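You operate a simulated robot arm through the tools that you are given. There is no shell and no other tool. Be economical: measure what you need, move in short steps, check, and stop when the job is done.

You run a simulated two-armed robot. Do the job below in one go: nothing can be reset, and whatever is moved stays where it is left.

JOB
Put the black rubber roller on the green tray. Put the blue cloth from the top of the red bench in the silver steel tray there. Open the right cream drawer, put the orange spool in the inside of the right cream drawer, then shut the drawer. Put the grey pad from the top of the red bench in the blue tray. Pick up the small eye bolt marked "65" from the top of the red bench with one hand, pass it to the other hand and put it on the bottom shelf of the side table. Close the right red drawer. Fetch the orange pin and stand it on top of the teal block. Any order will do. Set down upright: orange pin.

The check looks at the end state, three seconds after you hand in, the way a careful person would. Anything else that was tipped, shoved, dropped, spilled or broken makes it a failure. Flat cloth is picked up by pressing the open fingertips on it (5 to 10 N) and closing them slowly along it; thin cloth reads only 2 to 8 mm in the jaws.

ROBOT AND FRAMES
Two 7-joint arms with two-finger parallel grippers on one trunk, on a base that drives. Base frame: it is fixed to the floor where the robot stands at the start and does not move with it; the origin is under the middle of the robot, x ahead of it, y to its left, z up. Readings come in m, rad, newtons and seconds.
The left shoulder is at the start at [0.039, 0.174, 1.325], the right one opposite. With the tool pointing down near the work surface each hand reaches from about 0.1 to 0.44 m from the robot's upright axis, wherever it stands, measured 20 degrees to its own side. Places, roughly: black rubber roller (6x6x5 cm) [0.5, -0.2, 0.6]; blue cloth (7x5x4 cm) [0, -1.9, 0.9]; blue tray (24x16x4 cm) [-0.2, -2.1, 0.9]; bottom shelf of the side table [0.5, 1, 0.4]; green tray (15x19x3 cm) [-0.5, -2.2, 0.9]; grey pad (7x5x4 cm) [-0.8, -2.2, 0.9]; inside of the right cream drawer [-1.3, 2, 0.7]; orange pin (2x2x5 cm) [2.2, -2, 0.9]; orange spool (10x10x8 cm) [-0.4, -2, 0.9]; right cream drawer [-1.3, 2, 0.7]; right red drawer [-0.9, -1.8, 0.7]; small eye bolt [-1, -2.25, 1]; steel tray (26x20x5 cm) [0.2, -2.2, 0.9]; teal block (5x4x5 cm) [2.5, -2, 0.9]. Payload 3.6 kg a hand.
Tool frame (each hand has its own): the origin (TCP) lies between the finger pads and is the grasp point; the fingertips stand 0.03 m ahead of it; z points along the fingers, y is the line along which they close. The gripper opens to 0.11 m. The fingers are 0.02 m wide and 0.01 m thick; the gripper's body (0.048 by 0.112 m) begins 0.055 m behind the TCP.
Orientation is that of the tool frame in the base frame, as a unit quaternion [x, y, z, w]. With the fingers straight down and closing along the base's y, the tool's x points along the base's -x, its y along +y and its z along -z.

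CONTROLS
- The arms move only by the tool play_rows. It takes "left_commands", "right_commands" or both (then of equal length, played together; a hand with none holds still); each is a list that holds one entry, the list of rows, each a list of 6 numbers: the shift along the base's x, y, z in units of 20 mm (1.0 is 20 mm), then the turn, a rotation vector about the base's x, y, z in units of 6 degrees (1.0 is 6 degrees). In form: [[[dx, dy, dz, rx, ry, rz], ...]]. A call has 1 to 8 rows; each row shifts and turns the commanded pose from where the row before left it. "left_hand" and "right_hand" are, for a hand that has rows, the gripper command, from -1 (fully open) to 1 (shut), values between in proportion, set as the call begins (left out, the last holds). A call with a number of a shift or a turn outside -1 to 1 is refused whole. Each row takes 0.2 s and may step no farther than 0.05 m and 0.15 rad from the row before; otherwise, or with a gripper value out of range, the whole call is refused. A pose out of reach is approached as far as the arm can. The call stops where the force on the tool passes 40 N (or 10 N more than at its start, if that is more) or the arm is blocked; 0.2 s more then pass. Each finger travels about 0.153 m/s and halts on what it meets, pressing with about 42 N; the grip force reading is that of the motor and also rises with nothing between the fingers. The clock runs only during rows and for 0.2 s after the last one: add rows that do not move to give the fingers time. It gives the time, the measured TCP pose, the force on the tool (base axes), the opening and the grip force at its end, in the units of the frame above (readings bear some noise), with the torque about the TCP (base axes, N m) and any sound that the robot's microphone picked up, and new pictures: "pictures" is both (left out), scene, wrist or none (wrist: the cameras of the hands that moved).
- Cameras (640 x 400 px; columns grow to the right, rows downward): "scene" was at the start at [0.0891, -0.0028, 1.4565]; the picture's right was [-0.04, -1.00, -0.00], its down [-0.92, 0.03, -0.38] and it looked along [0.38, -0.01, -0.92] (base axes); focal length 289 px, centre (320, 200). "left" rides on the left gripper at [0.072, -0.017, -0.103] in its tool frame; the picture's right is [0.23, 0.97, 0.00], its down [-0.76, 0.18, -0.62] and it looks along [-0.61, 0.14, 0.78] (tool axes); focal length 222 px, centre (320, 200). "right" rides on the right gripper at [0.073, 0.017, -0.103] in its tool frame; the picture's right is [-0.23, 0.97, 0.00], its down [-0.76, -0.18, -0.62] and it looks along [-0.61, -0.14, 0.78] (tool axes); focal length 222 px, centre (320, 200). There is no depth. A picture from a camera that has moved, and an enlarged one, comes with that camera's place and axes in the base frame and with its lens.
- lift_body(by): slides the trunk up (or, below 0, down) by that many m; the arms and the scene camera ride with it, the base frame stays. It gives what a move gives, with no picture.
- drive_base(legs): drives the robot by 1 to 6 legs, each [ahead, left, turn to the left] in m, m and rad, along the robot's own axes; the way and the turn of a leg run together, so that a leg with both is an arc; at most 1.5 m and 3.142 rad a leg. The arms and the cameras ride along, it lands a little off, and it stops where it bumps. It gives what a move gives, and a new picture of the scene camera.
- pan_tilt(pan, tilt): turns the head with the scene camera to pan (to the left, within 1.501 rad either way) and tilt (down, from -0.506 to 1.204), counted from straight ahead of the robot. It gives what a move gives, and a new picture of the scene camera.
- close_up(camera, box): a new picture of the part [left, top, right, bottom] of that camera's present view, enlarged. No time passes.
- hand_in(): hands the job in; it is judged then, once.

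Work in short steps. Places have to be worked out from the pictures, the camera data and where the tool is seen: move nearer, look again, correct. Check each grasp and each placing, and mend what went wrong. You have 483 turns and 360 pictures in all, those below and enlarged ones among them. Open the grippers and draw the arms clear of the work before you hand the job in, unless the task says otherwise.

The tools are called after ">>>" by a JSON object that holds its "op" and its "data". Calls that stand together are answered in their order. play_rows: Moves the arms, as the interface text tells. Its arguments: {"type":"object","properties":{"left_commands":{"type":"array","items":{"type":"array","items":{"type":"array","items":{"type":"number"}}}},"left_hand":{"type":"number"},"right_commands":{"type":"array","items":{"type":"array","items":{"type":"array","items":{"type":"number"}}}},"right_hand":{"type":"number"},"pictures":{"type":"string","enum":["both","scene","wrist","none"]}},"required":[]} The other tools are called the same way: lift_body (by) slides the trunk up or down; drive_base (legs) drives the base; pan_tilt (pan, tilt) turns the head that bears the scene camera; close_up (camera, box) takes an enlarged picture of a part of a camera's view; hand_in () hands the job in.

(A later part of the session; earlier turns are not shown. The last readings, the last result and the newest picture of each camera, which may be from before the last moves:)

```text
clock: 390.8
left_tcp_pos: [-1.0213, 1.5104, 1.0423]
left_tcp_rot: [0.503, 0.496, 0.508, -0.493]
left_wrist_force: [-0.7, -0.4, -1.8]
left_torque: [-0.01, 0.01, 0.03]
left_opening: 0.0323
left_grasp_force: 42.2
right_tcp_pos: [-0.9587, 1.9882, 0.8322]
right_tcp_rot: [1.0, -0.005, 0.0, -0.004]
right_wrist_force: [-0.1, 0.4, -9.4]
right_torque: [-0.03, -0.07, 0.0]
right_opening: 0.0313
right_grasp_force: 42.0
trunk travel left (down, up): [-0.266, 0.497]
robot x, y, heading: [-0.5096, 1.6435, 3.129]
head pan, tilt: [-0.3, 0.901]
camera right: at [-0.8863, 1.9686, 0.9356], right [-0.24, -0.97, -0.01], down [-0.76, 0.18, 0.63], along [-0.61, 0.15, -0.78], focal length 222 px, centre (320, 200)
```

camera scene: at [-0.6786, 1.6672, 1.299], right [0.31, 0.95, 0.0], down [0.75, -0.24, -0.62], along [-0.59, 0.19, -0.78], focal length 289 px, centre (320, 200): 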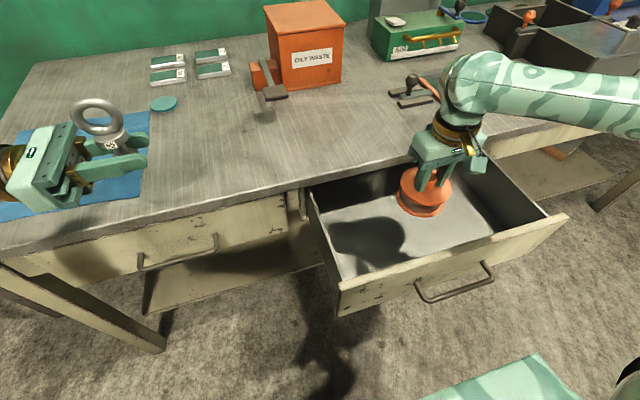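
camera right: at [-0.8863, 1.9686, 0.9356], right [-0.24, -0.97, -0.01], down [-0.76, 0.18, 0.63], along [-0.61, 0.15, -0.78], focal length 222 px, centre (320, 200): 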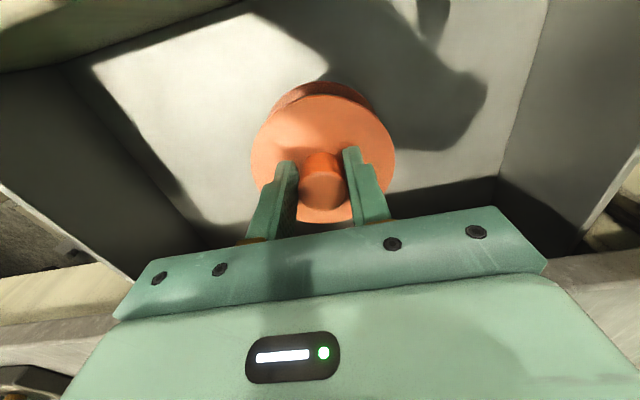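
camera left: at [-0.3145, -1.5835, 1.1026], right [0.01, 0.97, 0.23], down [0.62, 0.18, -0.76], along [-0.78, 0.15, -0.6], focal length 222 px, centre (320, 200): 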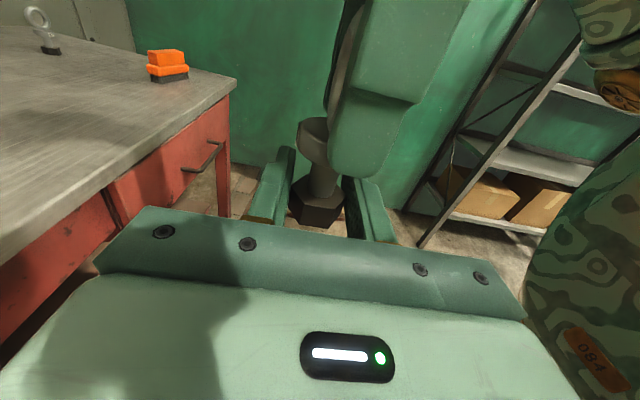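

>>> {"op": "play_rows", "data": {"right_commands": [[[0, 0, -0.7, 0, 0, 0], [0, 0, -0.5, 0, 0, 0], [0, 0, -0.4, 0, 0, 0], [0, 0, -0.4, 0, 0, 0]]], "pictures": "none"}}

>>> {"op": "play_rows", "data": {"right_commands": [[[0, 0, -0.25, 0, 0, 0], [0, 0, -0.25, 0, 0, 0], [0, 0, -0.25, 0, 0, 0], [0, 0, -0.25, 0, 0, 0]]], "pictures": "scene"}}

```text
clock: 391.8
left_tcp_pos: [-1.0213, 1.5101, 1.0414]
left_tcp_rot: [0.502, 0.496, 0.508, -0.494]
left_wrist_force: [-0.6, 0.5, -1.8]
left_torque: [0.01, 0.03, 0.0]
left_opening: 0.0322
left_grasp_force: 41.8
right_tcp_pos: [-0.9611, 1.9869, 0.7921]
right_tcp_rot: [1.0, -0.005, 0.0, -0.005]
right_wrist_force: [-0.9, 0.4, -10.0]
right_torque: [0.05, -0.1, 0.01]
right_opening: 0.031
right_grasp_force: 41.4
trunk travel left (down, up): [-0.266, 0.497]
robot x, y, heading: [-0.5098, 1.6441, 3.132]
head pan, tilt: [-0.3, 0.901]
```

```text
clock: 392.8
left_tcp_pos: [-1.0227, 1.5096, 1.0414]
left_tcp_rot: [0.504, 0.495, 0.508, -0.493]
left_wrist_force: [0.3, 0.2, -0.5]
left_torque: [-0.01, 0.0, 0.03]
left_opening: 0.0323
left_grasp_force: 41.8
right_tcp_pos: [-0.9604, 1.9872, 0.7709]
right_tcp_rot: [1.0, -0.006, 0.0, -0.005]
right_wrist_force: [-1.1, 0.0, -9.1]
right_torque: [0.0, -0.05, 0.0]
right_opening: 0.0316
right_grasp_force: 41.9
trunk travel left (down, up): [-0.266, 0.497]
robot x, y, heading: [-0.5071, 1.6404, 3.129]
head pan, tilt: [-0.3, 0.901]
camera scene: at [-0.6784, 1.6672, 1.299], right [0.31, 0.95, 0.0], down [0.75, -0.24, -0.62], along [-0.59, 0.19, -0.78], focal length 289 px, centre (320, 200)
```

scene: 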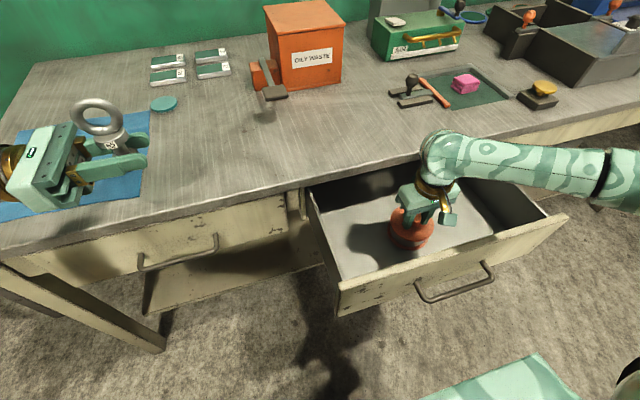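

>>> {"op": "play_rows", "data": {"right_commands": [[[0, 0, -0.25, 0, 0, 0], [0, 0, -0.25, 0, 0, 0], [0, 0, -0.25, 0, 0, 0]]], "pictures": "none"}}

>>> {"op": "play_rows", "data": {"right_commands": [[[0, 0, -0.25, 0, 0, 0], [0, 0, -0.25, 0, 0, 0]]], "pictures": "none"}}

```text
clock: 393.6
left_tcp_pos: [-1.02, 1.5089, 1.0427]
left_tcp_rot: [0.504, 0.495, 0.506, -0.494]
left_wrist_force: [0.5, 0.5, -1.6]
left_torque: [0.01, -0.02, 0.02]
left_opening: 0.0323
left_grasp_force: 42.1
right_tcp_pos: [-0.9582, 1.987, 0.7588]
right_tcp_rot: [1.0, -0.005, -0.003, -0.004]
right_wrist_force: [2.0, 3.2, 8.8]
right_torque: [-0.61, -0.42, 0.06]
right_opening: 0.0311
right_grasp_force: 42.3
trunk travel left (down, up): [-0.266, 0.497]
robot x, y, heading: [-0.5092, 1.638, 3.128]
head pan, tilt: [-0.3, 0.901]
```

```text
clock: 394.0
left_tcp_pos: [-1.02, 1.5102, 1.0423]
left_tcp_rot: [0.504, 0.495, 0.507, -0.494]
left_wrist_force: [0.1, -0.1, -1.5]
left_torque: [0.05, 0.0, 0.0]
left_opening: 0.0325
left_grasp_force: 41.6
right_tcp_pos: [-0.9654, 1.9861, 0.7576]
right_tcp_rot: [1.0, -0.007, -0.009, -0.004]
right_wrist_force: [1.4, 1.8, 23.8]
right_torque: [-0.9, -1.17, 0.27]
right_opening: 0.0314
right_grasp_force: 42.5
trunk travel left (down, up): [-0.266, 0.497]
robot x, y, heading: [-0.5099, 1.6418, 3.133]
head pan, tilt: [-0.3, 0.901]
stopped in row 2 (right hand): the force on the tool passed its limit at 47 N (the readings are from after the stop); the commanded pose is now the measured one
```

Spool rests on the drawer floor. Release and rise.

>>> {"op": "play_rows", "data": {"right_commands": [[[0, 0, 0.05, 0, 0, 0], [0, 0, 0, 0, 0, 0], [0, 0, 0, 0, 0, 0]]], "right_hand": -0.2, "pictures": "none"}}

>>> {"op": "play_rows", "data": {"right_commands": [[[0, 0, 1, 0, 0, 0], [0, 0, 1, 0, 0, 0], [0, 0, 1, 0, 0, 0], [0, 0, 1, 0, 0, 0], [0, 0, 1, 0, 0, 0], [0, 0, 1, 0, 0, 0], [0, 0, 1, 0, 0, 0], [0, 0, 1, 0, 0, 0]]], "pictures": "both"}}

```text
clock: 394.8
left_tcp_pos: [-1.0198, 1.5105, 1.0441]
left_tcp_rot: [0.503, 0.495, 0.507, -0.495]
left_wrist_force: [-0.7, 0.0, -2.1]
left_torque: [0.02, 0.03, 0.02]
left_opening: 0.0324
left_grasp_force: 42.4
right_tcp_pos: [-0.963, 1.988, 0.7579]
right_tcp_rot: [1.0, -0.007, -0.009, -0.005]
right_wrist_force: [-2.9, 7.8, 29.2]
right_torque: [-0.7, -0.18, -0.16]
right_opening: 0.0617
right_grasp_force: 0.0
trunk travel left (down, up): [-0.266, 0.497]
robot x, y, heading: [-0.5069, 1.642, 3.129]
head pan, tilt: [-0.3, 0.901]
```

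```text
clock: 396.6
left_tcp_pos: [-1.0212, 1.5097, 1.0424]
left_tcp_rot: [0.503, 0.495, 0.508, -0.494]
left_wrist_force: [-0.1, 0.0, -2.1]
left_torque: [0.03, 0.03, -0.03]
left_opening: 0.0324
left_grasp_force: 41.6
right_tcp_pos: [-0.9626, 1.986, 0.9153]
right_tcp_rot: [1.0, -0.007, -0.006, -0.004]
right_wrist_force: [0.7, 1.1, -0.2]
right_torque: [0.0, 0.0, -0.01]
right_opening: 0.0661
right_grasp_force: 0.0
trunk travel left (down, up): [-0.266, 0.497]
robot x, y, heading: [-0.5105, 1.6417, 3.132]
head pan, tilt: [-0.3, 0.901]
camera scene: at [-0.6774, 1.6667, 1.2992], right [0.31, 0.95, 0.0], down [0.75, -0.24, -0.62], along [-0.59, 0.19, -0.78], focal length 289 px, centre (320, 200)
camera right: at [-0.8887, 1.9687, 1.0185], right [-0.24, -0.97, -0.01], down [-0.75, 0.18, 0.63], along [-0.61, 0.16, -0.77], focal length 222 px, centre (320, 200)
```

scene: 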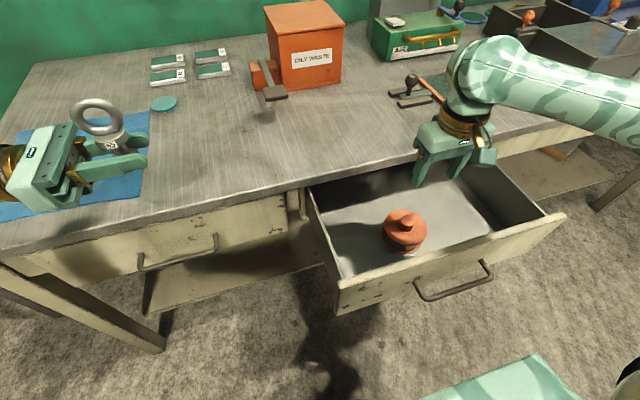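
right: 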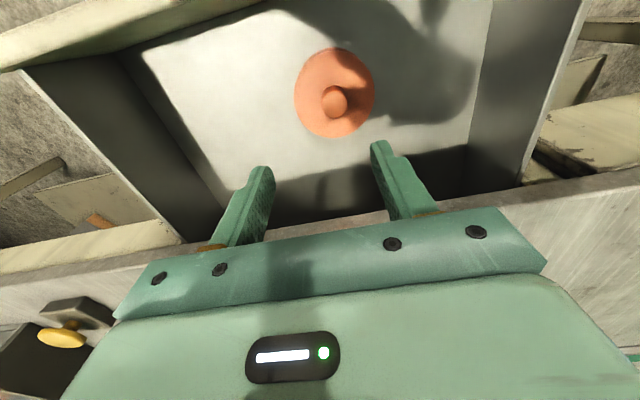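

Spool is in the drawer. I back away so the hand clears the front, then tilt it and lower it in front of the drawer face.

>>> {"op": "drive_base", "data": {"legs": [[-0.3, 0, 0]]}}

>>> {"op": "play_rows", "data": {"right_commands": [[[-0.3, 0, -0.8, 0, 1, 0], [-0.3, 0, -0.8, 0, 1, 0], [-0.3, 0, -0.8, 0, 1, 0], [-0.3, 0, -0.8, 0, 1, 0], [-0.3, 0, -0.8, 0, 1, 0], [-0.3, 0, -0.8, 0, 1, 0], [0, 0, -0.8, 0, 1, 0]]], "right_hand": 1, "pictures": "both"}}

```text
clock: 398.7
left_tcp_pos: [-0.7199, 1.506, 1.0425]
left_tcp_rot: [0.502, 0.496, 0.506, -0.495]
left_wrist_force: [0.2, 0.3, -2.0]
left_torque: [-0.03, -0.02, 0.01]
left_opening: 0.0325
left_grasp_force: 41.9
right_tcp_pos: [-0.6631, 1.9837, 0.9153]
right_tcp_rot: [1.0, -0.004, -0.006, -0.004]
right_wrist_force: [0.0, -0.7, -0.1]
right_torque: [-0.01, 0.0, 0.02]
right_opening: 0.0663
right_grasp_force: 0.1
trunk travel left (down, up): [-0.266, 0.497]
robot x, y, heading: [-0.21, 1.6401, 3.138]
head pan, tilt: [-0.3, 0.901]
camera scene: at [-0.376, 1.6633, 1.2993], right [0.3, 0.95, 0.0], down [0.75, -0.24, -0.62], along [-0.59, 0.19, -0.78], focal length 289 px, centre (320, 200)
```

scene: 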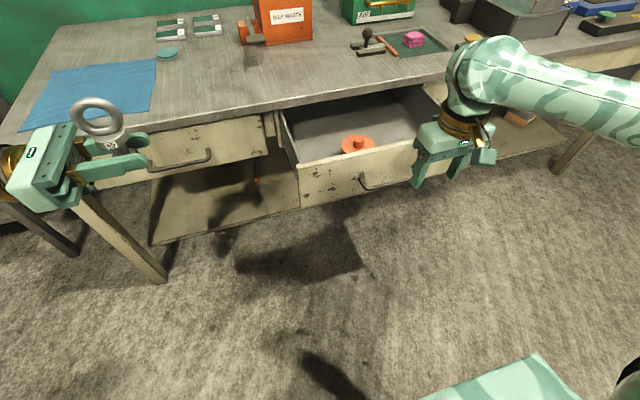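

```text
clock: 400.3
left_tcp_pos: [-0.7202, 1.5051, 1.0418]
left_tcp_rot: [0.501, 0.497, 0.508, -0.494]
left_wrist_force: [-0.8, -0.9, -1.5]
left_torque: [-0.01, 0.04, -0.01]
left_opening: 0.0324
left_grasp_force: 42.3
right_tcp_pos: [-0.6986, 1.9835, 0.8023]
right_tcp_rot: [0.931, -0.006, -0.364, -0.002]
right_wrist_force: [-0.2, 0.5, -1.1]
right_torque: [-0.05, 0.02, -0.01]
right_opening: 0.0002
right_grasp_force: 37.3
trunk travel left (down, up): [-0.266, 0.497]
robot x, y, heading: [-0.2068, 1.6403, 3.133]
head pan, tilt: [-0.3, 0.901]
camera scene: at [-0.3769, 1.6635, 1.2992], right [0.3, 0.95, 0.0], down [0.75, -0.24, -0.62], along [-0.59, 0.19, -0.78], focal length 289 px, centre (320, 200)
camera right: at [-0.5756, 1.965, 0.8301], right [-0.18, -0.97, 0.15], down [-0.13, 0.18, 0.97], along [-0.97, 0.15, -0.16], focal length 222 px, centre (320, 200)
```

scene: 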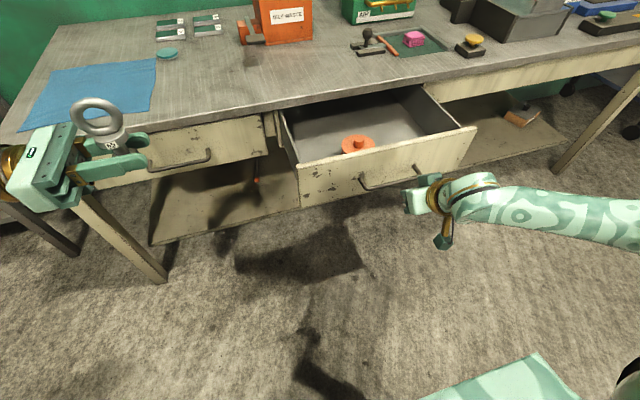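
right: 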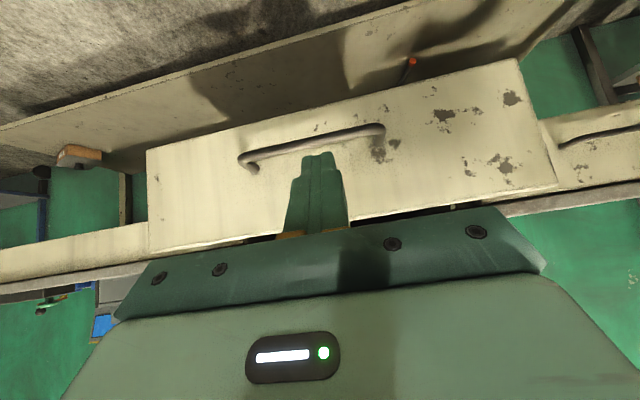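

Fingertips point above the handle. Drive forward to push the drawer shut.

>>> {"op": "drive_base", "data": {"legs": [[0.32, 0, 0]]}}

>>> {"op": "play_rows", "data": {"right_commands": [[[-0.6, 0, 0, 0, 0, 0], [-0.6, 0, 0, 0, 0, 0], [-0.6, 0, 0, 0, 0, 0], [-0.5, 0, 0, 0, 0, 0], [-0.4, 0, 0, 0, 0, 0]]], "pictures": "scene"}}

```text
clock: 402.4
left_tcp_pos: [-1.0393, 1.5049, 1.0422]
left_tcp_rot: [0.501, 0.498, 0.506, -0.495]
left_wrist_force: [-0.8, 0.5, -1.9]
left_torque: [0.02, -0.02, -0.03]
left_opening: 0.0324
left_grasp_force: 42.0
right_tcp_pos: [-1.021, 1.9828, 0.8024]
right_tcp_rot: [0.932, -0.005, -0.364, -0.002]
right_wrist_force: [0.2, 0.6, -0.3]
right_torque: [0.01, 0.02, 0.04]
right_opening: 0.0
right_grasp_force: 37.7
trunk travel left (down, up): [-0.266, 0.497]
robot x, y, heading: [-0.5251, 1.6425, 3.143]
head pan, tilt: [-0.3, 0.901]
camera scene: at [-0.6975, 1.6644, 1.299], right [0.3, 0.95, 0.0], down [0.75, -0.23, -0.62], along [-0.59, 0.19, -0.78], focal length 289 px, centre (320, 200)
```

scene: 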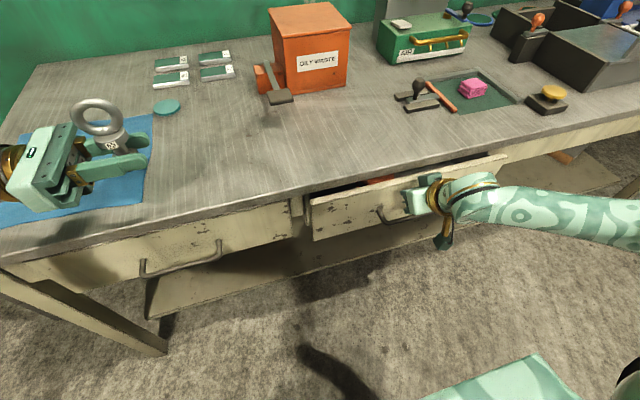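

```text
clock: 403.4
left_tcp_pos: [-1.0361, 1.5071, 1.0424]
left_tcp_rot: [0.503, 0.495, 0.506, -0.495]
left_wrist_force: [0.5, 0.0, -1.6]
left_torque: [-0.02, -0.02, -0.02]
left_opening: 0.0325
left_grasp_force: 41.6
right_tcp_pos: [-1.0528, 1.9829, 0.8002]
right_tcp_rot: [0.934, -0.004, -0.358, -0.002]
right_wrist_force: [22.2, -0.3, 9.3]
right_torque: [-0.07, -0.12, 0.05]
right_opening: 0.0
right_grasp_force: 37.8
trunk travel left (down, up): [-0.266, 0.497]
robot x, y, heading: [-0.5292, 1.639, 3.13]
head pan, tilt: [-0.3, 0.901]
stopped in row 4 (right hand): the force on the tool passed its limit at 52 N (the readings are from after the stop); the commanded pose is now the measured one
camera scene: at [-0.6921, 1.6643, 1.2999], right [0.3, 0.95, 0.0], down [0.75, -0.24, -0.62], along [-0.59, 0.19, -0.78], focal length 289 px, centre (320, 200)
```

scene: 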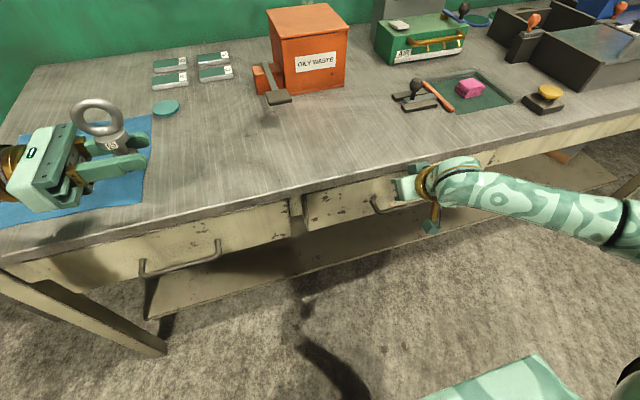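

It stopped with 52 N; looks closed. I retract and check.

>>> {"op": "play_rows", "data": {"right_commands": [[[0.8, 0, 0, 0, 0, 0], [0.8, 0, 0, 0, 0, 0]]], "pictures": "none"}}

>>> {"op": "drive_base", "data": {"legs": [[-0.3, 0, 0]]}}

>>> {"op": "close_up", "data": {"camera": "scene", "box": [140, 80, 460, 280]}}

>>> {"op": "close_up", "data": {"camera": "right", "box": [0, 0, 640, 400]}}

```text
clock: 403.9
left_tcp_pos: [-1.0379, 1.5061, 1.0422]
left_tcp_rot: [0.501, 0.498, 0.506, -0.496]
left_wrist_force: [0.0, -0.1, -0.8]
left_torque: [0.02, 0.01, -0.01]
left_opening: 0.0323
left_grasp_force: 41.5
right_tcp_pos: [-1.0257, 1.9842, 0.7989]
right_tcp_rot: [0.934, -0.003, -0.358, -0.001]
right_wrist_force: [-0.7, -0.2, -0.2]
right_torque: [0.01, -0.01, 0.0]
right_opening: 0.0
right_grasp_force: 38.3
trunk travel left (down, up): [-0.266, 0.497]
robot x, y, heading: [-0.5287, 1.641, 3.135]
head pan, tilt: [-0.3, 0.901]
```

```text
clock: 406.0
left_tcp_pos: [-0.7354, 1.5045, 1.0425]
left_tcp_rot: [0.502, 0.496, 0.506, -0.495]
left_wrist_force: [1.0, -0.1, -1.6]
left_torque: [-0.02, 0.01, 0.02]
left_opening: 0.0324
left_grasp_force: 42.0
right_tcp_pos: [-0.7229, 1.9826, 0.7992]
right_tcp_rot: [0.934, -0.005, -0.359, -0.002]
right_wrist_force: [0.1, 0.1, -0.6]
right_torque: [-0.01, 0.0, -0.02]
right_opening: 0.0
right_grasp_force: 37.4
trunk travel left (down, up): [-0.266, 0.497]
robot x, y, heading: [-0.2245, 1.6393, 3.128]
head pan, tilt: [-0.3, 0.901]
camera scene: at [-0.3929, 1.663, 1.2993], right [0.3, 0.95, 0.0], down [0.75, -0.24, -0.62], along [-0.59, 0.19, -0.78], focal length 289 px, centre (320, 200)
```

scene: 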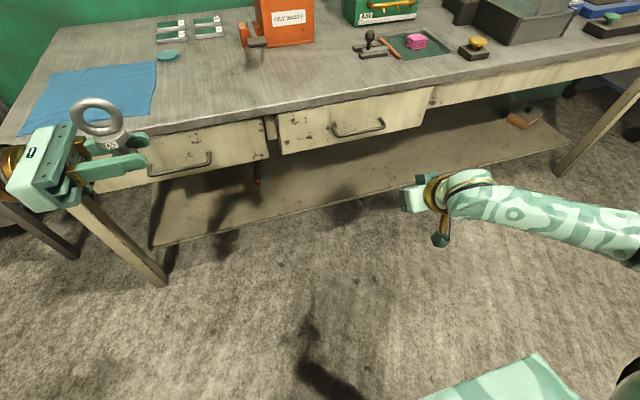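

```text
2.00 times, centred on (300, 180) of scene
camera zoom: at [-0.3929, 1.663, 1.2993], right [0.3, 0.95, 0.0], down [0.75, -0.24, -0.62], along [-0.59, 0.19, -0.78], focal length 578 px, centre (360, 240)
```

zoom: 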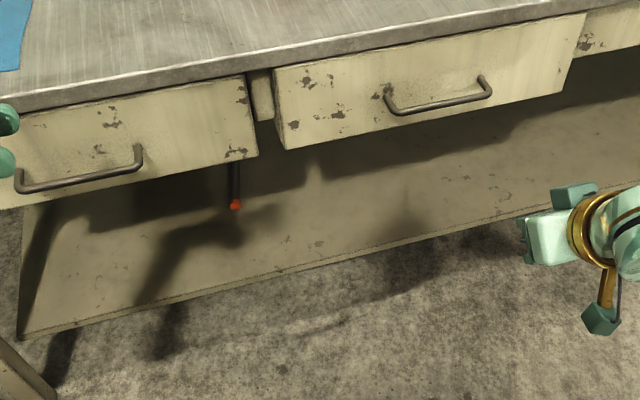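

```text
1.00 times, centred on (320, 200) of right (not enlarged: the box is as wide or as high as the picture)
camera zoom: at [-0.5991, 1.964, 0.8284], right [-0.18, -0.97, 0.15], down [-0.15, 0.18, 0.97], along [-0.97, 0.15, -0.18], focal length 222 px, centre (320, 200)
```

zoom: 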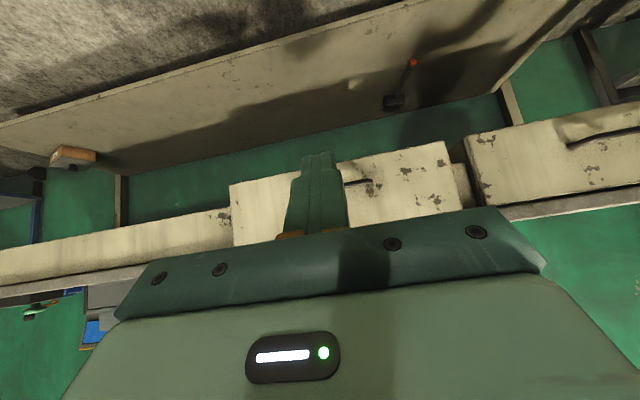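

The drawer is shut flush. I untilt the right hand and turn the robot around to view the side table.

>>> {"op": "play_rows", "data": {"right_commands": [[[0, -0.5, 0.8, 0, -1, 0], [0, -0.5, 0.8, 0, -1, 0], [0, -0.5, 0.8, 0, -1, 0], [0, -0.5, 0.8, 0, -1, 0], [0, -0.5, 0.8, 0, -1, 0], [0, -0.5, 0.8, 0, -1, 0], [0, -0.5, 0.8, 0, -0.95, 0]]], "right_hand": -0.6, "pictures": "none"}}

>>> {"op": "drive_base", "data": {"legs": [[0.17, 0.2, 0], [0, 0, -1.55], [0, 0, -1.55]]}}

>>> {"op": "pan_tilt", "data": {"pan": 0, "tilt": 0.6}}

```text
clock: 407.6
left_tcp_pos: [-0.7375, 1.5055, 1.042]
left_tcp_rot: [0.502, 0.496, 0.506, -0.495]
left_wrist_force: [0.1, 0.9, -2.0]
left_torque: [0.03, -0.03, 0.02]
left_opening: 0.0321
left_grasp_force: 41.6
right_tcp_pos: [-0.7234, 1.9134, 0.9117]
right_tcp_rot: [1.0, -0.003, -0.001, -0.004]
right_wrist_force: [0.6, 0.6, 0.5]
right_torque: [0.03, -0.01, 0.01]
right_opening: 0.0879
right_grasp_force: 0.0
trunk travel left (down, up): [-0.266, 0.497]
robot x, y, heading: [-0.2263, 1.6385, 3.133]
head pan, tilt: [-0.3, 0.901]
```

```text
clock: 417.0
left_tcp_pos: [0.1125, 1.5949, 1.0415]
left_tcp_rot: [0.507, -0.491, 0.506, 0.496]
left_wrist_force: [-0.2, 0.1, -1.3]
left_torque: [0.03, 0.02, -0.02]
left_opening: 0.0318
left_grasp_force: 42.3
right_tcp_pos: [0.1182, 1.186, 0.9113]
right_tcp_rot: [-0.019, 1.0, -0.002, 0.002]
right_wrist_force: [0.4, 0.1, 0.0]
right_torque: [-0.02, -0.02, 0.01]
right_opening: 0.0882
right_grasp_force: 0.0
trunk travel left (down, up): [-0.266, 0.497]
robot x, y, heading: [-0.393, 1.4381, 0.037]
head pan, tilt: [-0.3, 0.901]
camera scene: at [-0.2275, 1.4211, 1.2992], right [-0.26, -0.97, 0.0], down [-0.76, 0.2, -0.62], along [0.6, -0.16, -0.78], focal length 289 px, centre (320, 200)
```

scene: 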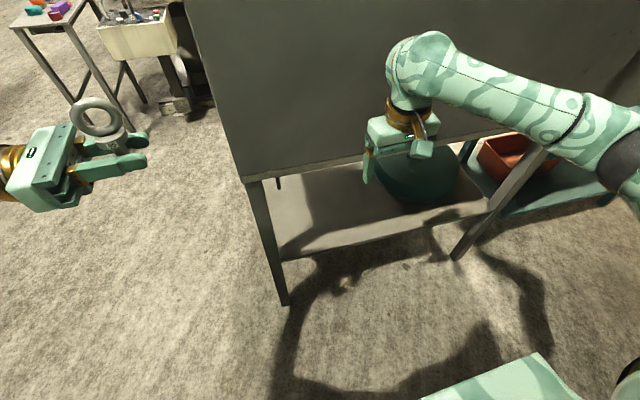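

```text
clock: 417.8
left_tcp_pos: [0.1136, 1.5965, 1.0421]
left_tcp_rot: [0.508, -0.491, 0.506, 0.495]
left_wrist_force: [-0.3, -0.4, -1.4]
left_torque: [-0.04, -0.01, 0.0]
left_opening: 0.0317
left_grasp_force: 42.3
right_tcp_pos: [0.1184, 1.1874, 0.911]
right_tcp_rot: [-0.019, 1.0, -0.002, 0.002]
right_wrist_force: [0.1, -0.2, -0.3]
right_torque: [0.02, 0.03, 0.0]
right_opening: 0.0877
right_grasp_force: 0.0
trunk travel left (down, up): [-0.266, 0.497]
robot x, y, heading: [-0.3943, 1.4389, 0.035]
head pan, tilt: [0.0, 0.6]
camera scene: at [-0.2121, 1.4441, 1.3239], right [0.04, -1.0, 0.0], down [-0.57, -0.02, -0.82], along [0.82, 0.03, -0.57], focal length 289 px, centre (320, 200)
```

scene: 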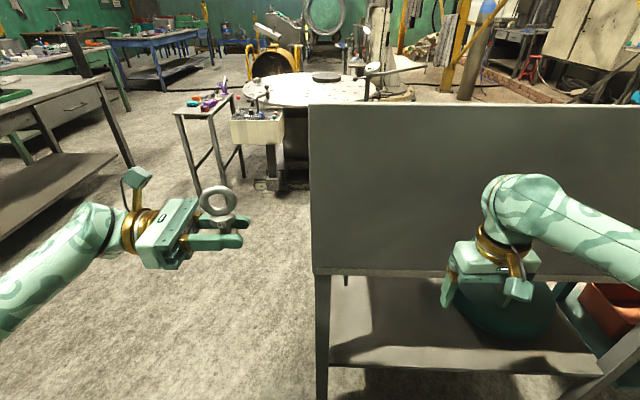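

I can reach the bottom shelf under the back board: shelf edge x≈0.23, y 0.62…1.43, a drum at y≤1.0. I lower both hands first, pulling the right one in.

>>> {"op": "play_rows", "data": {"left_commands": [[[0, 0, -1, 0, 0, 0], [0, 0, -1, 0, 0, 0], [0, 0, -1, 0, 0, 0], [0, 0, -1, 0, 0, 0], [0, 0, -1, 0, 0, 0], [0, 0, -1, 0, 0, 0], [0, 0, -1, 0, 0, 0], [0, 0, -1, 0, 0, 0]]], "right_commands": [[[-0.9, 0, -0.8, 0, 0, 0], [-0.9, 0, -0.8, 0, 0, 0], [-0.9, 0, -0.8, 0, 0, 0], [-0.9, 0, -0.8, 0, 0, 0], [-0.9, 0, -0.8, 0, 0, 0], [-0.9, 0, -0.8, 0, 0, 0], [-0.9, 0, -0.8, 0, 0, 0], [-0.9, 0, -0.8, 0, 0, 0]]], "pictures": "none"}}

>>> {"op": "play_rows", "data": {"left_commands": [[[0, 0, -1, 0, 0, 0], [0, 0, -1, 0, 0, 0], [0, 0, -1, 0, 0, 0], [0, 0, -1, 0, 0, 0.5], [0, 0, -1, 0, 0, 1], [0, 0, -1, 0, 0, 1], [0, 0, -1, 0, 0, 1], [0, 0, 0, 0, 0, 1]]], "right_commands": [[[-0.9, 0, -0.5, 0, 0, 0], [-0.9, 0, -0.5, 0, 0, 0], [-0.9, 0, -0.3, 0, 0, 0], [0, 0, 0, 0, 0, 0], [0, 0, 0, 0, 0, 0], [0, 0, 0, 0, 0, 0], [0, 0, 0, 0, 0, 0], [0, 0, 0, 0, 0, 0]]], "pictures": "none"}}

>>> {"op": "play_rows", "data": {"left_commands": [[[0.3, 0, 0, 0, 0, 1], [0.3, 0, 0, 0, 0, 1], [0.3, 0, 0, 0, 0, 1], [0, 0, 0, 0, 0, 1], [0, 0, 0, 0, 0, 1], [0, 0, 0, 0, 0, 1], [0, 0, 0, 0, 0, 1], [0, 0, 0, 0, 0, 1]]], "pictures": "scene"}}

```text
clock: 419.6
left_tcp_pos: [0.1154, 1.5952, 0.8821]
left_tcp_rot: [0.508, -0.491, 0.506, 0.495]
left_wrist_force: [-0.1, 0.6, -1.4]
left_torque: [-0.01, 0.02, 0.03]
left_opening: 0.0317
left_grasp_force: 41.9
right_tcp_pos: [-0.0285, 1.1889, 0.7849]
right_tcp_rot: [-0.019, 1.0, -0.003, 0.002]
right_wrist_force: [-0.6, -0.3, -0.1]
right_torque: [0.01, -0.02, 0.0]
right_opening: 0.0878
right_grasp_force: 0.1
trunk travel left (down, up): [-0.266, 0.497]
robot x, y, heading: [-0.3931, 1.4371, 0.035]
head pan, tilt: [0.0, 0.6]
```

```text
clock: 421.4
left_tcp_pos: [0.1136, 1.5961, 0.7412]
left_tcp_rot: [0.609, -0.358, 0.608, 0.362]
left_wrist_force: [0.6, 0.0, -2.0]
left_torque: [0.03, 0.01, 0.0]
left_opening: 0.0315
left_grasp_force: 41.8
right_tcp_pos: [-0.0819, 1.1868, 0.7582]
right_tcp_rot: [-0.02, 1.0, -0.003, 0.003]
right_wrist_force: [0.2, 0.0, 0.1]
right_torque: [-0.01, 0.02, 0.03]
right_opening: 0.0879
right_grasp_force: 0.0
trunk travel left (down, up): [-0.266, 0.497]
robot x, y, heading: [-0.3927, 1.4351, 0.038]
head pan, tilt: [0.0, 0.6]
```

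```text
clock: 423.2
left_tcp_pos: [0.1293, 1.6183, 0.7354]
left_tcp_rot: [0.706, -0.105, 0.697, 0.066]
left_wrist_force: [-0.1, -0.2, -1.3]
left_torque: [-0.01, 0.0, -0.01]
left_opening: 0.0318
left_grasp_force: 42.0
right_tcp_pos: [-0.0812, 1.1874, 0.7584]
right_tcp_rot: [-0.019, 1.0, -0.003, 0.002]
right_wrist_force: [0.4, 0.5, 0.8]
right_torque: [0.01, -0.04, 0.02]
right_opening: 0.088
right_grasp_force: 0.0
trunk travel left (down, up): [-0.266, 0.497]
robot x, y, heading: [-0.3924, 1.4343, 0.037]
head pan, tilt: [0.0, 0.6]
camera scene: at [-0.2124, 1.4451, 1.324], right [0.04, -1.0, 0.0], down [-0.56, -0.02, -0.82], along [0.82, 0.03, -0.57], focal length 289 px, centre (320, 200)
```

scene: 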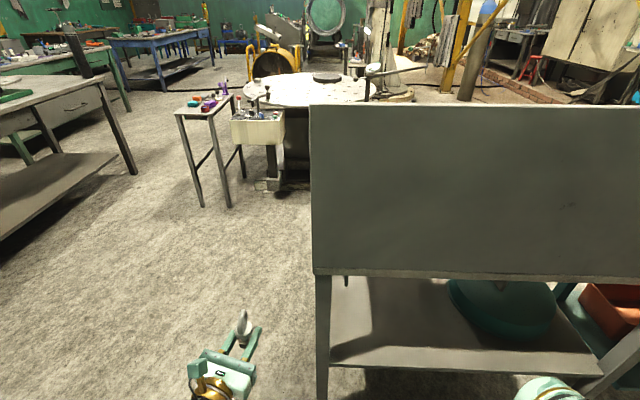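

I finish orienting the left hand forward and lower the trunk.

>>> {"op": "play_rows", "data": {"left_commands": [[[0.8, 0, 0, -0.18, -0.04, 0.77], [0.8, 0, 0, -0.18, -0.04, 0.77], [0.8, 0, 0, -0.17, -0.04, 0.77]]], "pictures": "none"}}

>>> {"op": "lift_body", "data": {"by": -0.25}}

>>> {"op": "drive_base", "data": {"legs": [[0, -0.36, -0.03]]}}

>>> {"op": "close_up", "data": {"camera": "left", "box": [0, 0, 640, 400]}}

```text
clock: 423.8
left_tcp_pos: [0.1466, 1.6663, 0.7263]
left_tcp_rot: [0.708, -0.105, 0.698, -0.005]
left_wrist_force: [-0.5, 0.3, -1.5]
left_torque: [0.03, 0.02, -0.01]
left_opening: 0.0317
left_grasp_force: 42.3
right_tcp_pos: [-0.0821, 1.1876, 0.7584]
right_tcp_rot: [-0.019, 1.0, -0.003, 0.002]
right_wrist_force: [0.2, -0.8, 0.1]
right_torque: [-0.03, -0.01, -0.01]
right_opening: 0.0881
right_grasp_force: 0.0
trunk travel left (down, up): [-0.266, 0.497]
robot x, y, heading: [-0.3919, 1.4342, 0.035]
head pan, tilt: [0.0, 0.6]
stopped in row 2 (left hand): the arm was blocked; the commanded pose is now the measured one
```

```text
clock: 426.3
left_tcp_pos: [0.1455, 1.6796, 0.4759]
left_tcp_rot: [0.707, -0.129, 0.695, -0.014]
left_wrist_force: [0.6, -0.5, -0.7]
left_torque: [-0.02, -0.02, 0.0]
left_opening: 0.0313
left_grasp_force: 42.1
right_tcp_pos: [-0.0926, 1.1872, 0.4886]
right_tcp_rot: [-0.019, 0.998, -0.004, -0.064]
right_wrist_force: [1.5, -0.2, 0.2]
right_torque: [0.0, -0.01, 0.03]
right_opening: 0.088
right_grasp_force: 0.2
trunk travel left (down, up): [-0.016, 0.747]
robot x, y, heading: [-0.3918, 1.4413, 0.038]
head pan, tilt: [0.0, 0.6]
```

```text
clock: 428.7
left_tcp_pos: [0.1608, 1.3022, 0.4753]
left_tcp_rot: [0.705, -0.138, 0.695, -0.005]
left_wrist_force: [0.5, 0.4, -1.2]
left_torque: [-0.01, -0.03, 0.01]
left_opening: 0.0314
left_grasp_force: 41.9
right_tcp_pos: [-0.091, 0.8165, 0.4903]
right_tcp_rot: [-0.004, 0.998, -0.003, -0.065]
right_wrist_force: [1.0, -0.7, 0.0]
right_torque: [-0.02, 0.03, 0.01]
right_opening: 0.0879
right_grasp_force: 0.0
trunk travel left (down, up): [-0.016, 0.747]
robot x, y, heading: [-0.3843, 1.0802, 0.012]
head pan, tilt: [0.0, 0.6]
camera scene: at [-0.0588, 1.0794, 1.0585], right [0.01, -1.0, 0.0], down [-0.57, 0.0, -0.82], along [0.82, 0.01, -0.57], focal length 289 px, centre (320, 200)
```

scene: 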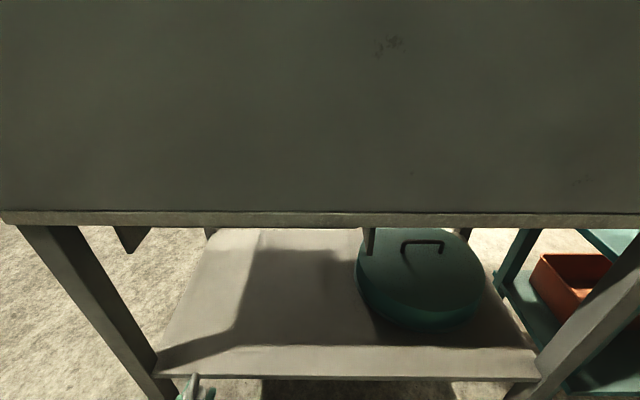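

```text
1.00 times, centred on (320, 200) of left (not enlarged: the box is as wide or as high as the picture)
camera zoom: at [0.0616, 1.3235, 0.5533], right [-0.18, -0.98, 0.03], down [-0.64, 0.1, -0.76], along [0.74, -0.16, -0.65], focal length 222 px, centre (320, 200)
```

zoom: 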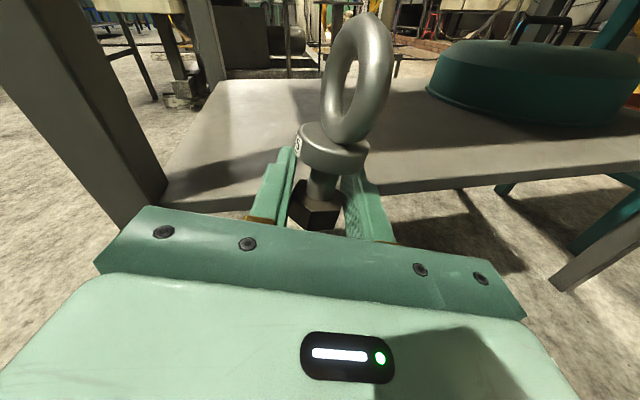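

The left arm is folded; extending forward should free it. I extend while correcting yaw and roll.

>>> {"op": "play_rows", "data": {"left_commands": [[[0.9, 0, 0, 0, 0, 0], [0.9, 0, 0, 0, 0, 0], [0.9, 0, 0, -0.3, 0, 0.3], [0.9, 0, 0, -0.4, 0, 0.4], [0.9, 0, 0, -0.6, 0, 0.5], [0.9, 0, 0, -0.6, 0, 0.6]]], "pictures": "wrist"}}

```text
clock: 430.1
left_tcp_pos: [0.269, 1.3148, 0.4742]
left_tcp_rot: [0.712, -0.016, 0.702, -0.011]
left_wrist_force: [0.4, -0.1, -1.7]
left_torque: [-0.02, -0.03, 0.03]
left_opening: 0.0308
left_grasp_force: 41.9
right_tcp_pos: [-0.0911, 0.818, 0.4904]
right_tcp_rot: [-0.005, 0.998, -0.003, -0.064]
right_wrist_force: [-0.2, 0.7, -0.1]
right_torque: [-0.01, -0.05, 0.03]
right_opening: 0.0879
right_grasp_force: 0.0
trunk travel left (down, up): [-0.016, 0.747]
robot x, y, heading: [-0.3842, 1.0784, 0.007]
head pan, tilt: [0.0, 0.6]
camera left: at [0.1666, 1.33, 0.5487], right [0.0, -0.98, 0.19], down [-0.64, -0.15, -0.76], along [0.77, -0.12, -0.62], focal length 222 px, centre (320, 200)
```

left: 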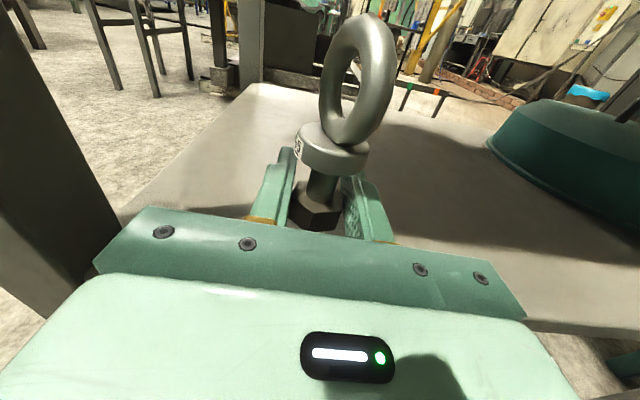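

Oriented well above the shelf. Drive ahead 7 cm, then lower to the shelf.

>>> {"op": "drive_base", "data": {"legs": [[0.08, 0, 0]]}}

>>> {"op": "play_rows", "data": {"left_commands": [[[0, -0.7, -0.8, 0, 0, 0], [0, -0.7, -0.8, 0, 0, 0], [0, 0, -0.6, 0, 0, 0], [0, 0, -0.5, 0, 0, 0]]], "pictures": "wrist"}}

```text
clock: 431.1
left_tcp_pos: [0.3526, 1.3147, 0.4771]
left_tcp_rot: [0.71, -0.012, 0.704, -0.011]
left_wrist_force: [0.3, -0.2, -1.2]
left_torque: [-0.02, 0.0, -0.01]
left_opening: 0.0306
left_grasp_force: 42.1
right_tcp_pos: [-0.0099, 0.8181, 0.4895]
right_tcp_rot: [-0.005, 0.998, -0.003, -0.065]
right_wrist_force: [-0.3, -0.8, 0.1]
right_torque: [0.0, -0.02, -0.02]
right_opening: 0.088
right_grasp_force: 0.0
trunk travel left (down, up): [-0.016, 0.747]
robot x, y, heading: [-0.3027, 1.076, 0.008]
head pan, tilt: [0.0, 0.6]
camera scene: at [0.0224, 1.0798, 1.0584], right [0.01, -1.0, 0.0], down [-0.57, 0.0, -0.82], along [0.82, 0.01, -0.57], focal length 289 px, centre (320, 200)
```

scene: 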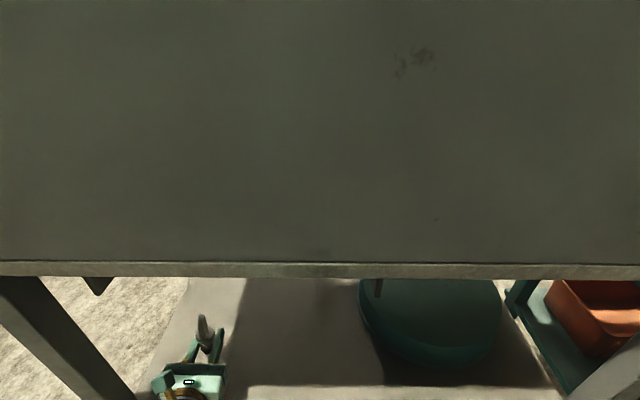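

```text
clock: 431.6
left_tcp_pos: [0.3548, 1.3196, 0.4661]
left_tcp_rot: [0.703, -0.032, 0.71, -0.027]
left_wrist_force: [-0.5, -0.2, 17.9]
left_torque: [-0.21, 1.91, -0.01]
left_opening: 0.0307
left_grasp_force: 42.6
right_tcp_pos: [-0.0096, 0.8169, 0.4914]
right_tcp_rot: [-0.005, 0.998, -0.003, -0.063]
right_wrist_force: [-0.4, 0.4, 0.6]
right_torque: [0.0, 0.01, 0.0]
right_opening: 0.0881
right_grasp_force: 0.1
trunk travel left (down, up): [-0.016, 0.747]
robot x, y, heading: [-0.304, 1.0737, 0.006]
head pan, tilt: [0.0, 0.6]
stopped in row 2 (left hand): the force on the tool passed its limit at 52 N (the readings are from after the stop); the commanded pose is now the measured one
camera left: at [0.2509, 1.3309, 0.5397], right [-0.01, -0.99, 0.14], down [-0.62, -0.11, -0.78], along [0.79, -0.1, -0.61], focal length 222 px, centre (320, 200)
```

left: 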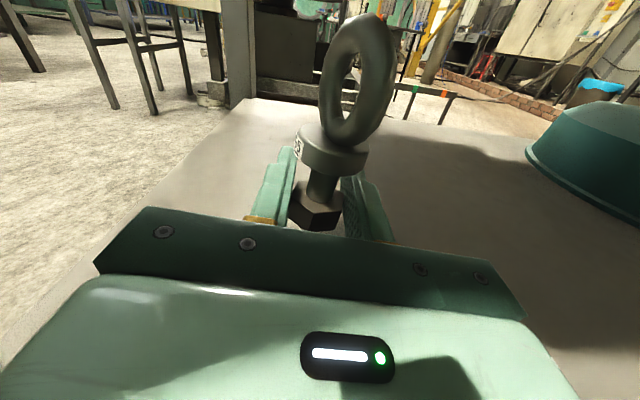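

Contact ~0.1 m behind the TCP. I zoom in to see what touches.

>>> {"op": "close_up", "data": {"camera": "scene", "box": [100, 270, 308, 400]}}

>>> {"op": "pan_tilt", "data": {"pan": 0.4, "tilt": 0.9}}

```text
3.08 times, centred on (204, 335) of scene
camera zoom: at [0.0203, 1.0794, 1.0594], right [0.01, -1.0, 0.0], down [-0.56, 0.0, -0.83], along [0.83, 0.01, -0.56], focal length 890 px, centre (677, -215)
```

zoom: 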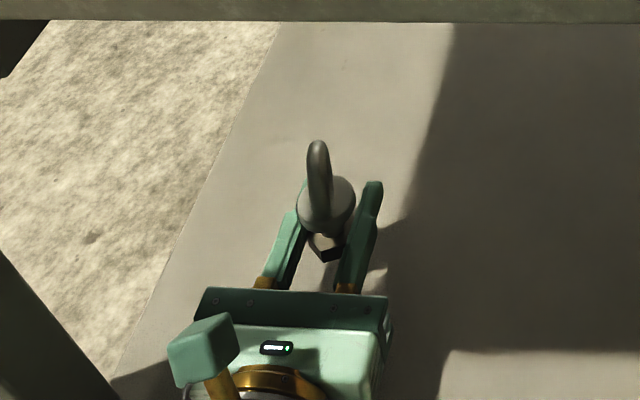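

```text
clock: 432.5
left_tcp_pos: [0.3557, 1.3199, 0.4664]
left_tcp_rot: [0.703, -0.032, 0.71, -0.028]
left_wrist_force: [11.5, 5.6, 32.1]
left_torque: [-0.18, 2.74, -0.37]
left_opening: 0.0308
left_grasp_force: 42.0
right_tcp_pos: [-0.0113, 0.8185, 0.4906]
right_tcp_rot: [-0.004, 0.998, -0.002, -0.063]
right_wrist_force: [0.2, -0.4, -0.3]
right_torque: [-0.02, 0.0, 0.02]
right_opening: 0.0879
right_grasp_force: 0.1
trunk travel left (down, up): [-0.016, 0.747]
robot x, y, heading: [-0.3045, 1.078, 0.008]
head pan, tilt: [0.4, 0.901]
camera scene: at [0.0011, 1.1085, 1.0348], right [0.4, -0.92, 0.0], down [-0.72, -0.31, -0.62], along [0.57, 0.25, -0.78], focal length 289 px, centre (320, 200)
```

scene: 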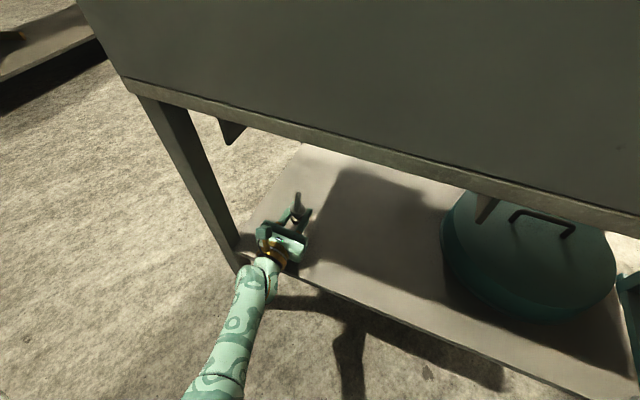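

The shelf edge is actually at x≈0.225 (z≈0.42); the wrist bottoms on it. I raise a little, pull back 5 cm so the wrist hangs in front of the edge, then lower.

>>> {"op": "play_rows", "data": {"left_commands": [[[0, 0, 0.5, 0, 0, 0], [-0.8, 0, 0.3, -0.3, 0, 0.3], [-0.8, 0, 0, -0.2, 0, 0.1], [-0.8, 0, 0, 0, 0, 0]]], "pictures": "none"}}

>>> {"op": "play_rows", "data": {"left_commands": [[[0, 0, -0.5, 0, 0, 0], [0, 0, -0.5, 0, 0, 0], [0, 0, -0.4, 0, 0, 0]]], "pictures": "wrist"}}

```text
clock: 433.7
left_tcp_pos: [0.3565, 1.347, 0.5351]
left_tcp_rot: [0.66, -0.023, 0.75, -0.048]
left_wrist_force: [-0.4, 0.1, -1.2]
left_torque: [0.02, 0.01, -0.01]
left_opening: 0.0309
left_grasp_force: 42.4
right_tcp_pos: [-0.0093, 0.8185, 0.4899]
right_tcp_rot: [-0.004, 0.998, -0.003, -0.064]
right_wrist_force: [-0.1, -0.3, 0.8]
right_torque: [-0.01, -0.02, 0.01]
right_opening: 0.0877
right_grasp_force: 0.1
trunk travel left (down, up): [-0.016, 0.747]
robot x, y, heading: [-0.3019, 1.0773, 0.008]
head pan, tilt: [0.4, 0.901]
stopped in row 4 (left hand): the arm was blocked; the commanded pose is now the measured one
```

```text
clock: 434.5
left_tcp_pos: [0.3558, 1.3484, 0.5069]
left_tcp_rot: [0.66, -0.026, 0.75, -0.05]
left_wrist_force: [0.1, -0.4, -1.7]
left_torque: [0.01, 0.01, -0.01]
left_opening: 0.0308
left_grasp_force: 42.6
right_tcp_pos: [-0.0103, 0.8187, 0.489]
right_tcp_rot: [-0.005, 0.998, -0.003, -0.063]
right_wrist_force: [0.1, -0.4, 1.0]
right_torque: [0.0, -0.05, -0.01]
right_opening: 0.0883
right_grasp_force: 0.1
trunk travel left (down, up): [-0.016, 0.747]
robot x, y, heading: [-0.3033, 1.0758, 0.003]
head pan, tilt: [0.4, 0.901]
camera left: at [0.2427, 1.3549, 0.5668], right [0.01, -0.99, 0.12], down [-0.52, -0.11, -0.85], along [0.86, -0.05, -0.51], focal length 222 px, centre (320, 200)
```

left: 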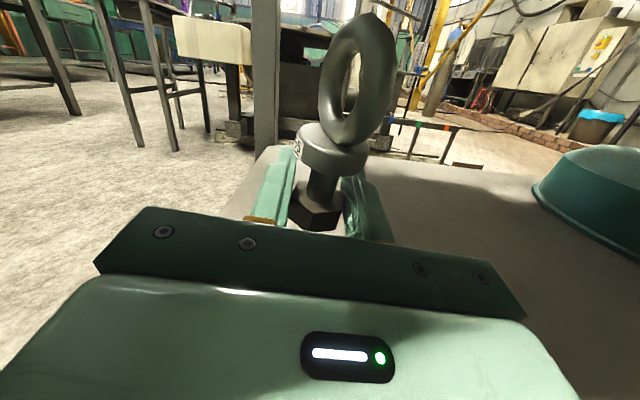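

I back the base 6 cm instead, and correct the pitch while lowering.

>>> {"op": "drive_base", "data": {"legs": [[-0.06, 0, 0]]}}

>>> {"op": "play_rows", "data": {"left_commands": [[[0.2, -0.3, 0, -0.1, 0.4, 0], [0.2, -0.3, -0.3, 0, 0.4, 0], [0.2, -0.2, -0.5, 0, 0.4, 0], [0, 0, -0.5, 0, 0, 0]]], "pictures": "wrist"}}

```text
clock: 435.4
left_tcp_pos: [0.2949, 1.3467, 0.5086]
left_tcp_rot: [0.659, -0.025, 0.75, -0.049]
left_wrist_force: [-0.5, 0.1, -1.8]
left_torque: [0.03, -0.02, 0.01]
left_opening: 0.0307
left_grasp_force: 41.6
right_tcp_pos: [-0.072, 0.817, 0.4894]
right_tcp_rot: [-0.004, 0.998, -0.003, -0.064]
right_wrist_force: [-0.3, 0.7, 0.1]
right_torque: [-0.03, 0.01, 0.01]
right_opening: 0.0878
right_grasp_force: 0.1
trunk travel left (down, up): [-0.016, 0.747]
robot x, y, heading: [-0.3638, 1.0783, 0.006]
head pan, tilt: [0.4, 0.901]
camera scene: at [-0.0581, 1.1085, 1.0338], right [0.4, -0.92, 0.0], down [-0.72, -0.31, -0.62], along [0.57, 0.25, -0.78], focal length 289 px, centre (320, 200)
```

scene: 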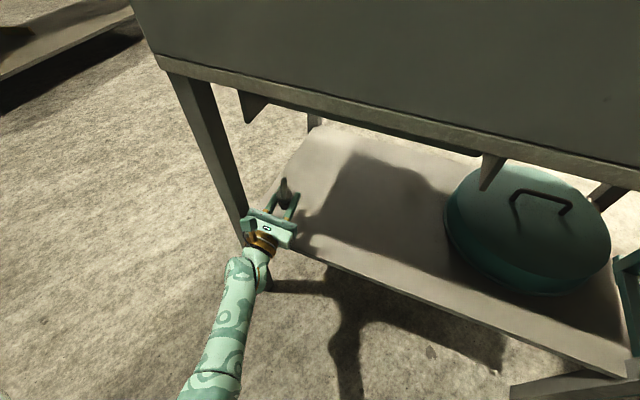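

```text
clock: 436.4
left_tcp_pos: [0.3062, 1.3314, 0.4821]
left_tcp_rot: [0.705, -0.024, 0.707, -0.044]
left_wrist_force: [0.5, -0.8, -0.8]
left_torque: [-0.01, 0.02, -0.01]
left_opening: 0.0308
left_grasp_force: 42.4
right_tcp_pos: [-0.0713, 0.818, 0.4908]
right_tcp_rot: [-0.004, 0.998, -0.003, -0.064]
right_wrist_force: [0.1, -0.2, -0.6]
right_torque: [0.01, -0.04, 0.0]
right_opening: 0.0881
right_grasp_force: 0.0
trunk travel left (down, up): [-0.016, 0.747]
robot x, y, heading: [-0.364, 1.0796, 0.004]
head pan, tilt: [0.4, 0.901]
camera left: at [0.2025, 1.3381, 0.5548], right [0.03, -0.99, 0.13], down [-0.62, -0.12, -0.78], along [0.79, -0.06, -0.61], focal length 222 px, centre (320, 200)
```

left: 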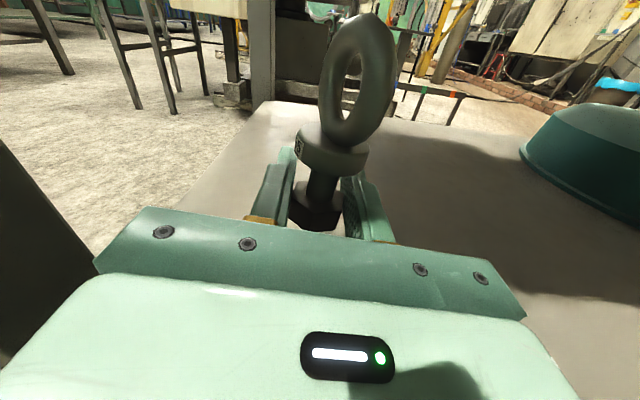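

>>> {"op": "play_rows", "data": {"left_commands": [[[0, -0.8, 0, 0, 0, 0], [0, -0.8, -0.3, 0, 0, 0], [0, 0, -0.4, 0, 0, 0], [0, 0, -0.4, 0, 0, 0]]], "pictures": "none"}}

>>> {"op": "play_rows", "data": {"left_commands": [[[0, 0, -0.3, 0, 0, 0], [0, 0, -0.3, 0, 0, 0]]], "pictures": "wrist"}}

```text
clock: 437.6
left_tcp_pos: [0.3088, 1.331, 0.4688]
left_tcp_rot: [0.696, -0.044, 0.713, -0.072]
left_wrist_force: [-2.8, -0.6, 21.8]
left_torque: [-0.25, 1.89, 0.04]
left_opening: 0.0308
left_grasp_force: 41.9
right_tcp_pos: [-0.0725, 0.8183, 0.4907]
right_tcp_rot: [-0.006, 0.998, -0.002, -0.063]
right_wrist_force: [0.1, 0.5, -0.7]
right_torque: [0.01, -0.01, 0.0]
right_opening: 0.088
right_grasp_force: 0.0
trunk travel left (down, up): [-0.016, 0.747]
robot x, y, heading: [-0.3659, 1.0792, 0.005]
head pan, tilt: [0.4, 0.901]
stopped in row 4 (left hand): the force on the tool passed its limit at 44 N (the readings are from after the stop); the commanded pose is now the measured one
```

```text
clock: 437.9
left_tcp_pos: [0.3104, 1.332, 0.4708]
left_tcp_rot: [0.692, -0.045, 0.717, -0.073]
left_wrist_force: [-10.8, -1.8, 27.3]
left_torque: [-0.38, 2.72, 0.03]
left_opening: 0.0311
left_grasp_force: 42.0
right_tcp_pos: [-0.0718, 0.8183, 0.4905]
right_tcp_rot: [-0.006, 0.998, -0.002, -0.062]
right_wrist_force: [0.2, 0.0, 0.4]
right_torque: [-0.01, 0.01, -0.01]
right_opening: 0.0882
right_grasp_force: 0.0
trunk travel left (down, up): [-0.016, 0.747]
robot x, y, heading: [-0.3661, 1.0791, 0.01]
head pan, tilt: [0.4, 0.901]
stopped in row 1 (left hand): the force on the tool passed its limit at 48 N (the readings are from after the stop); the commanded pose is now the measured one
camera left: at [0.2038, 1.3322, 0.5402], right [0.03, -1.0, 0.06], down [-0.59, -0.07, -0.8], along [0.81, -0.01, -0.59], focal length 222 px, centre (320, 200)
```

left: 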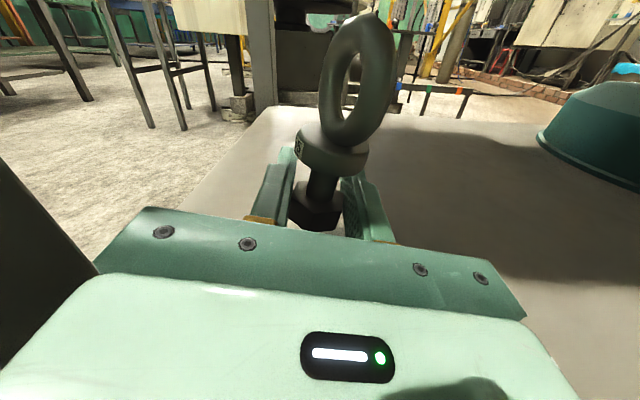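

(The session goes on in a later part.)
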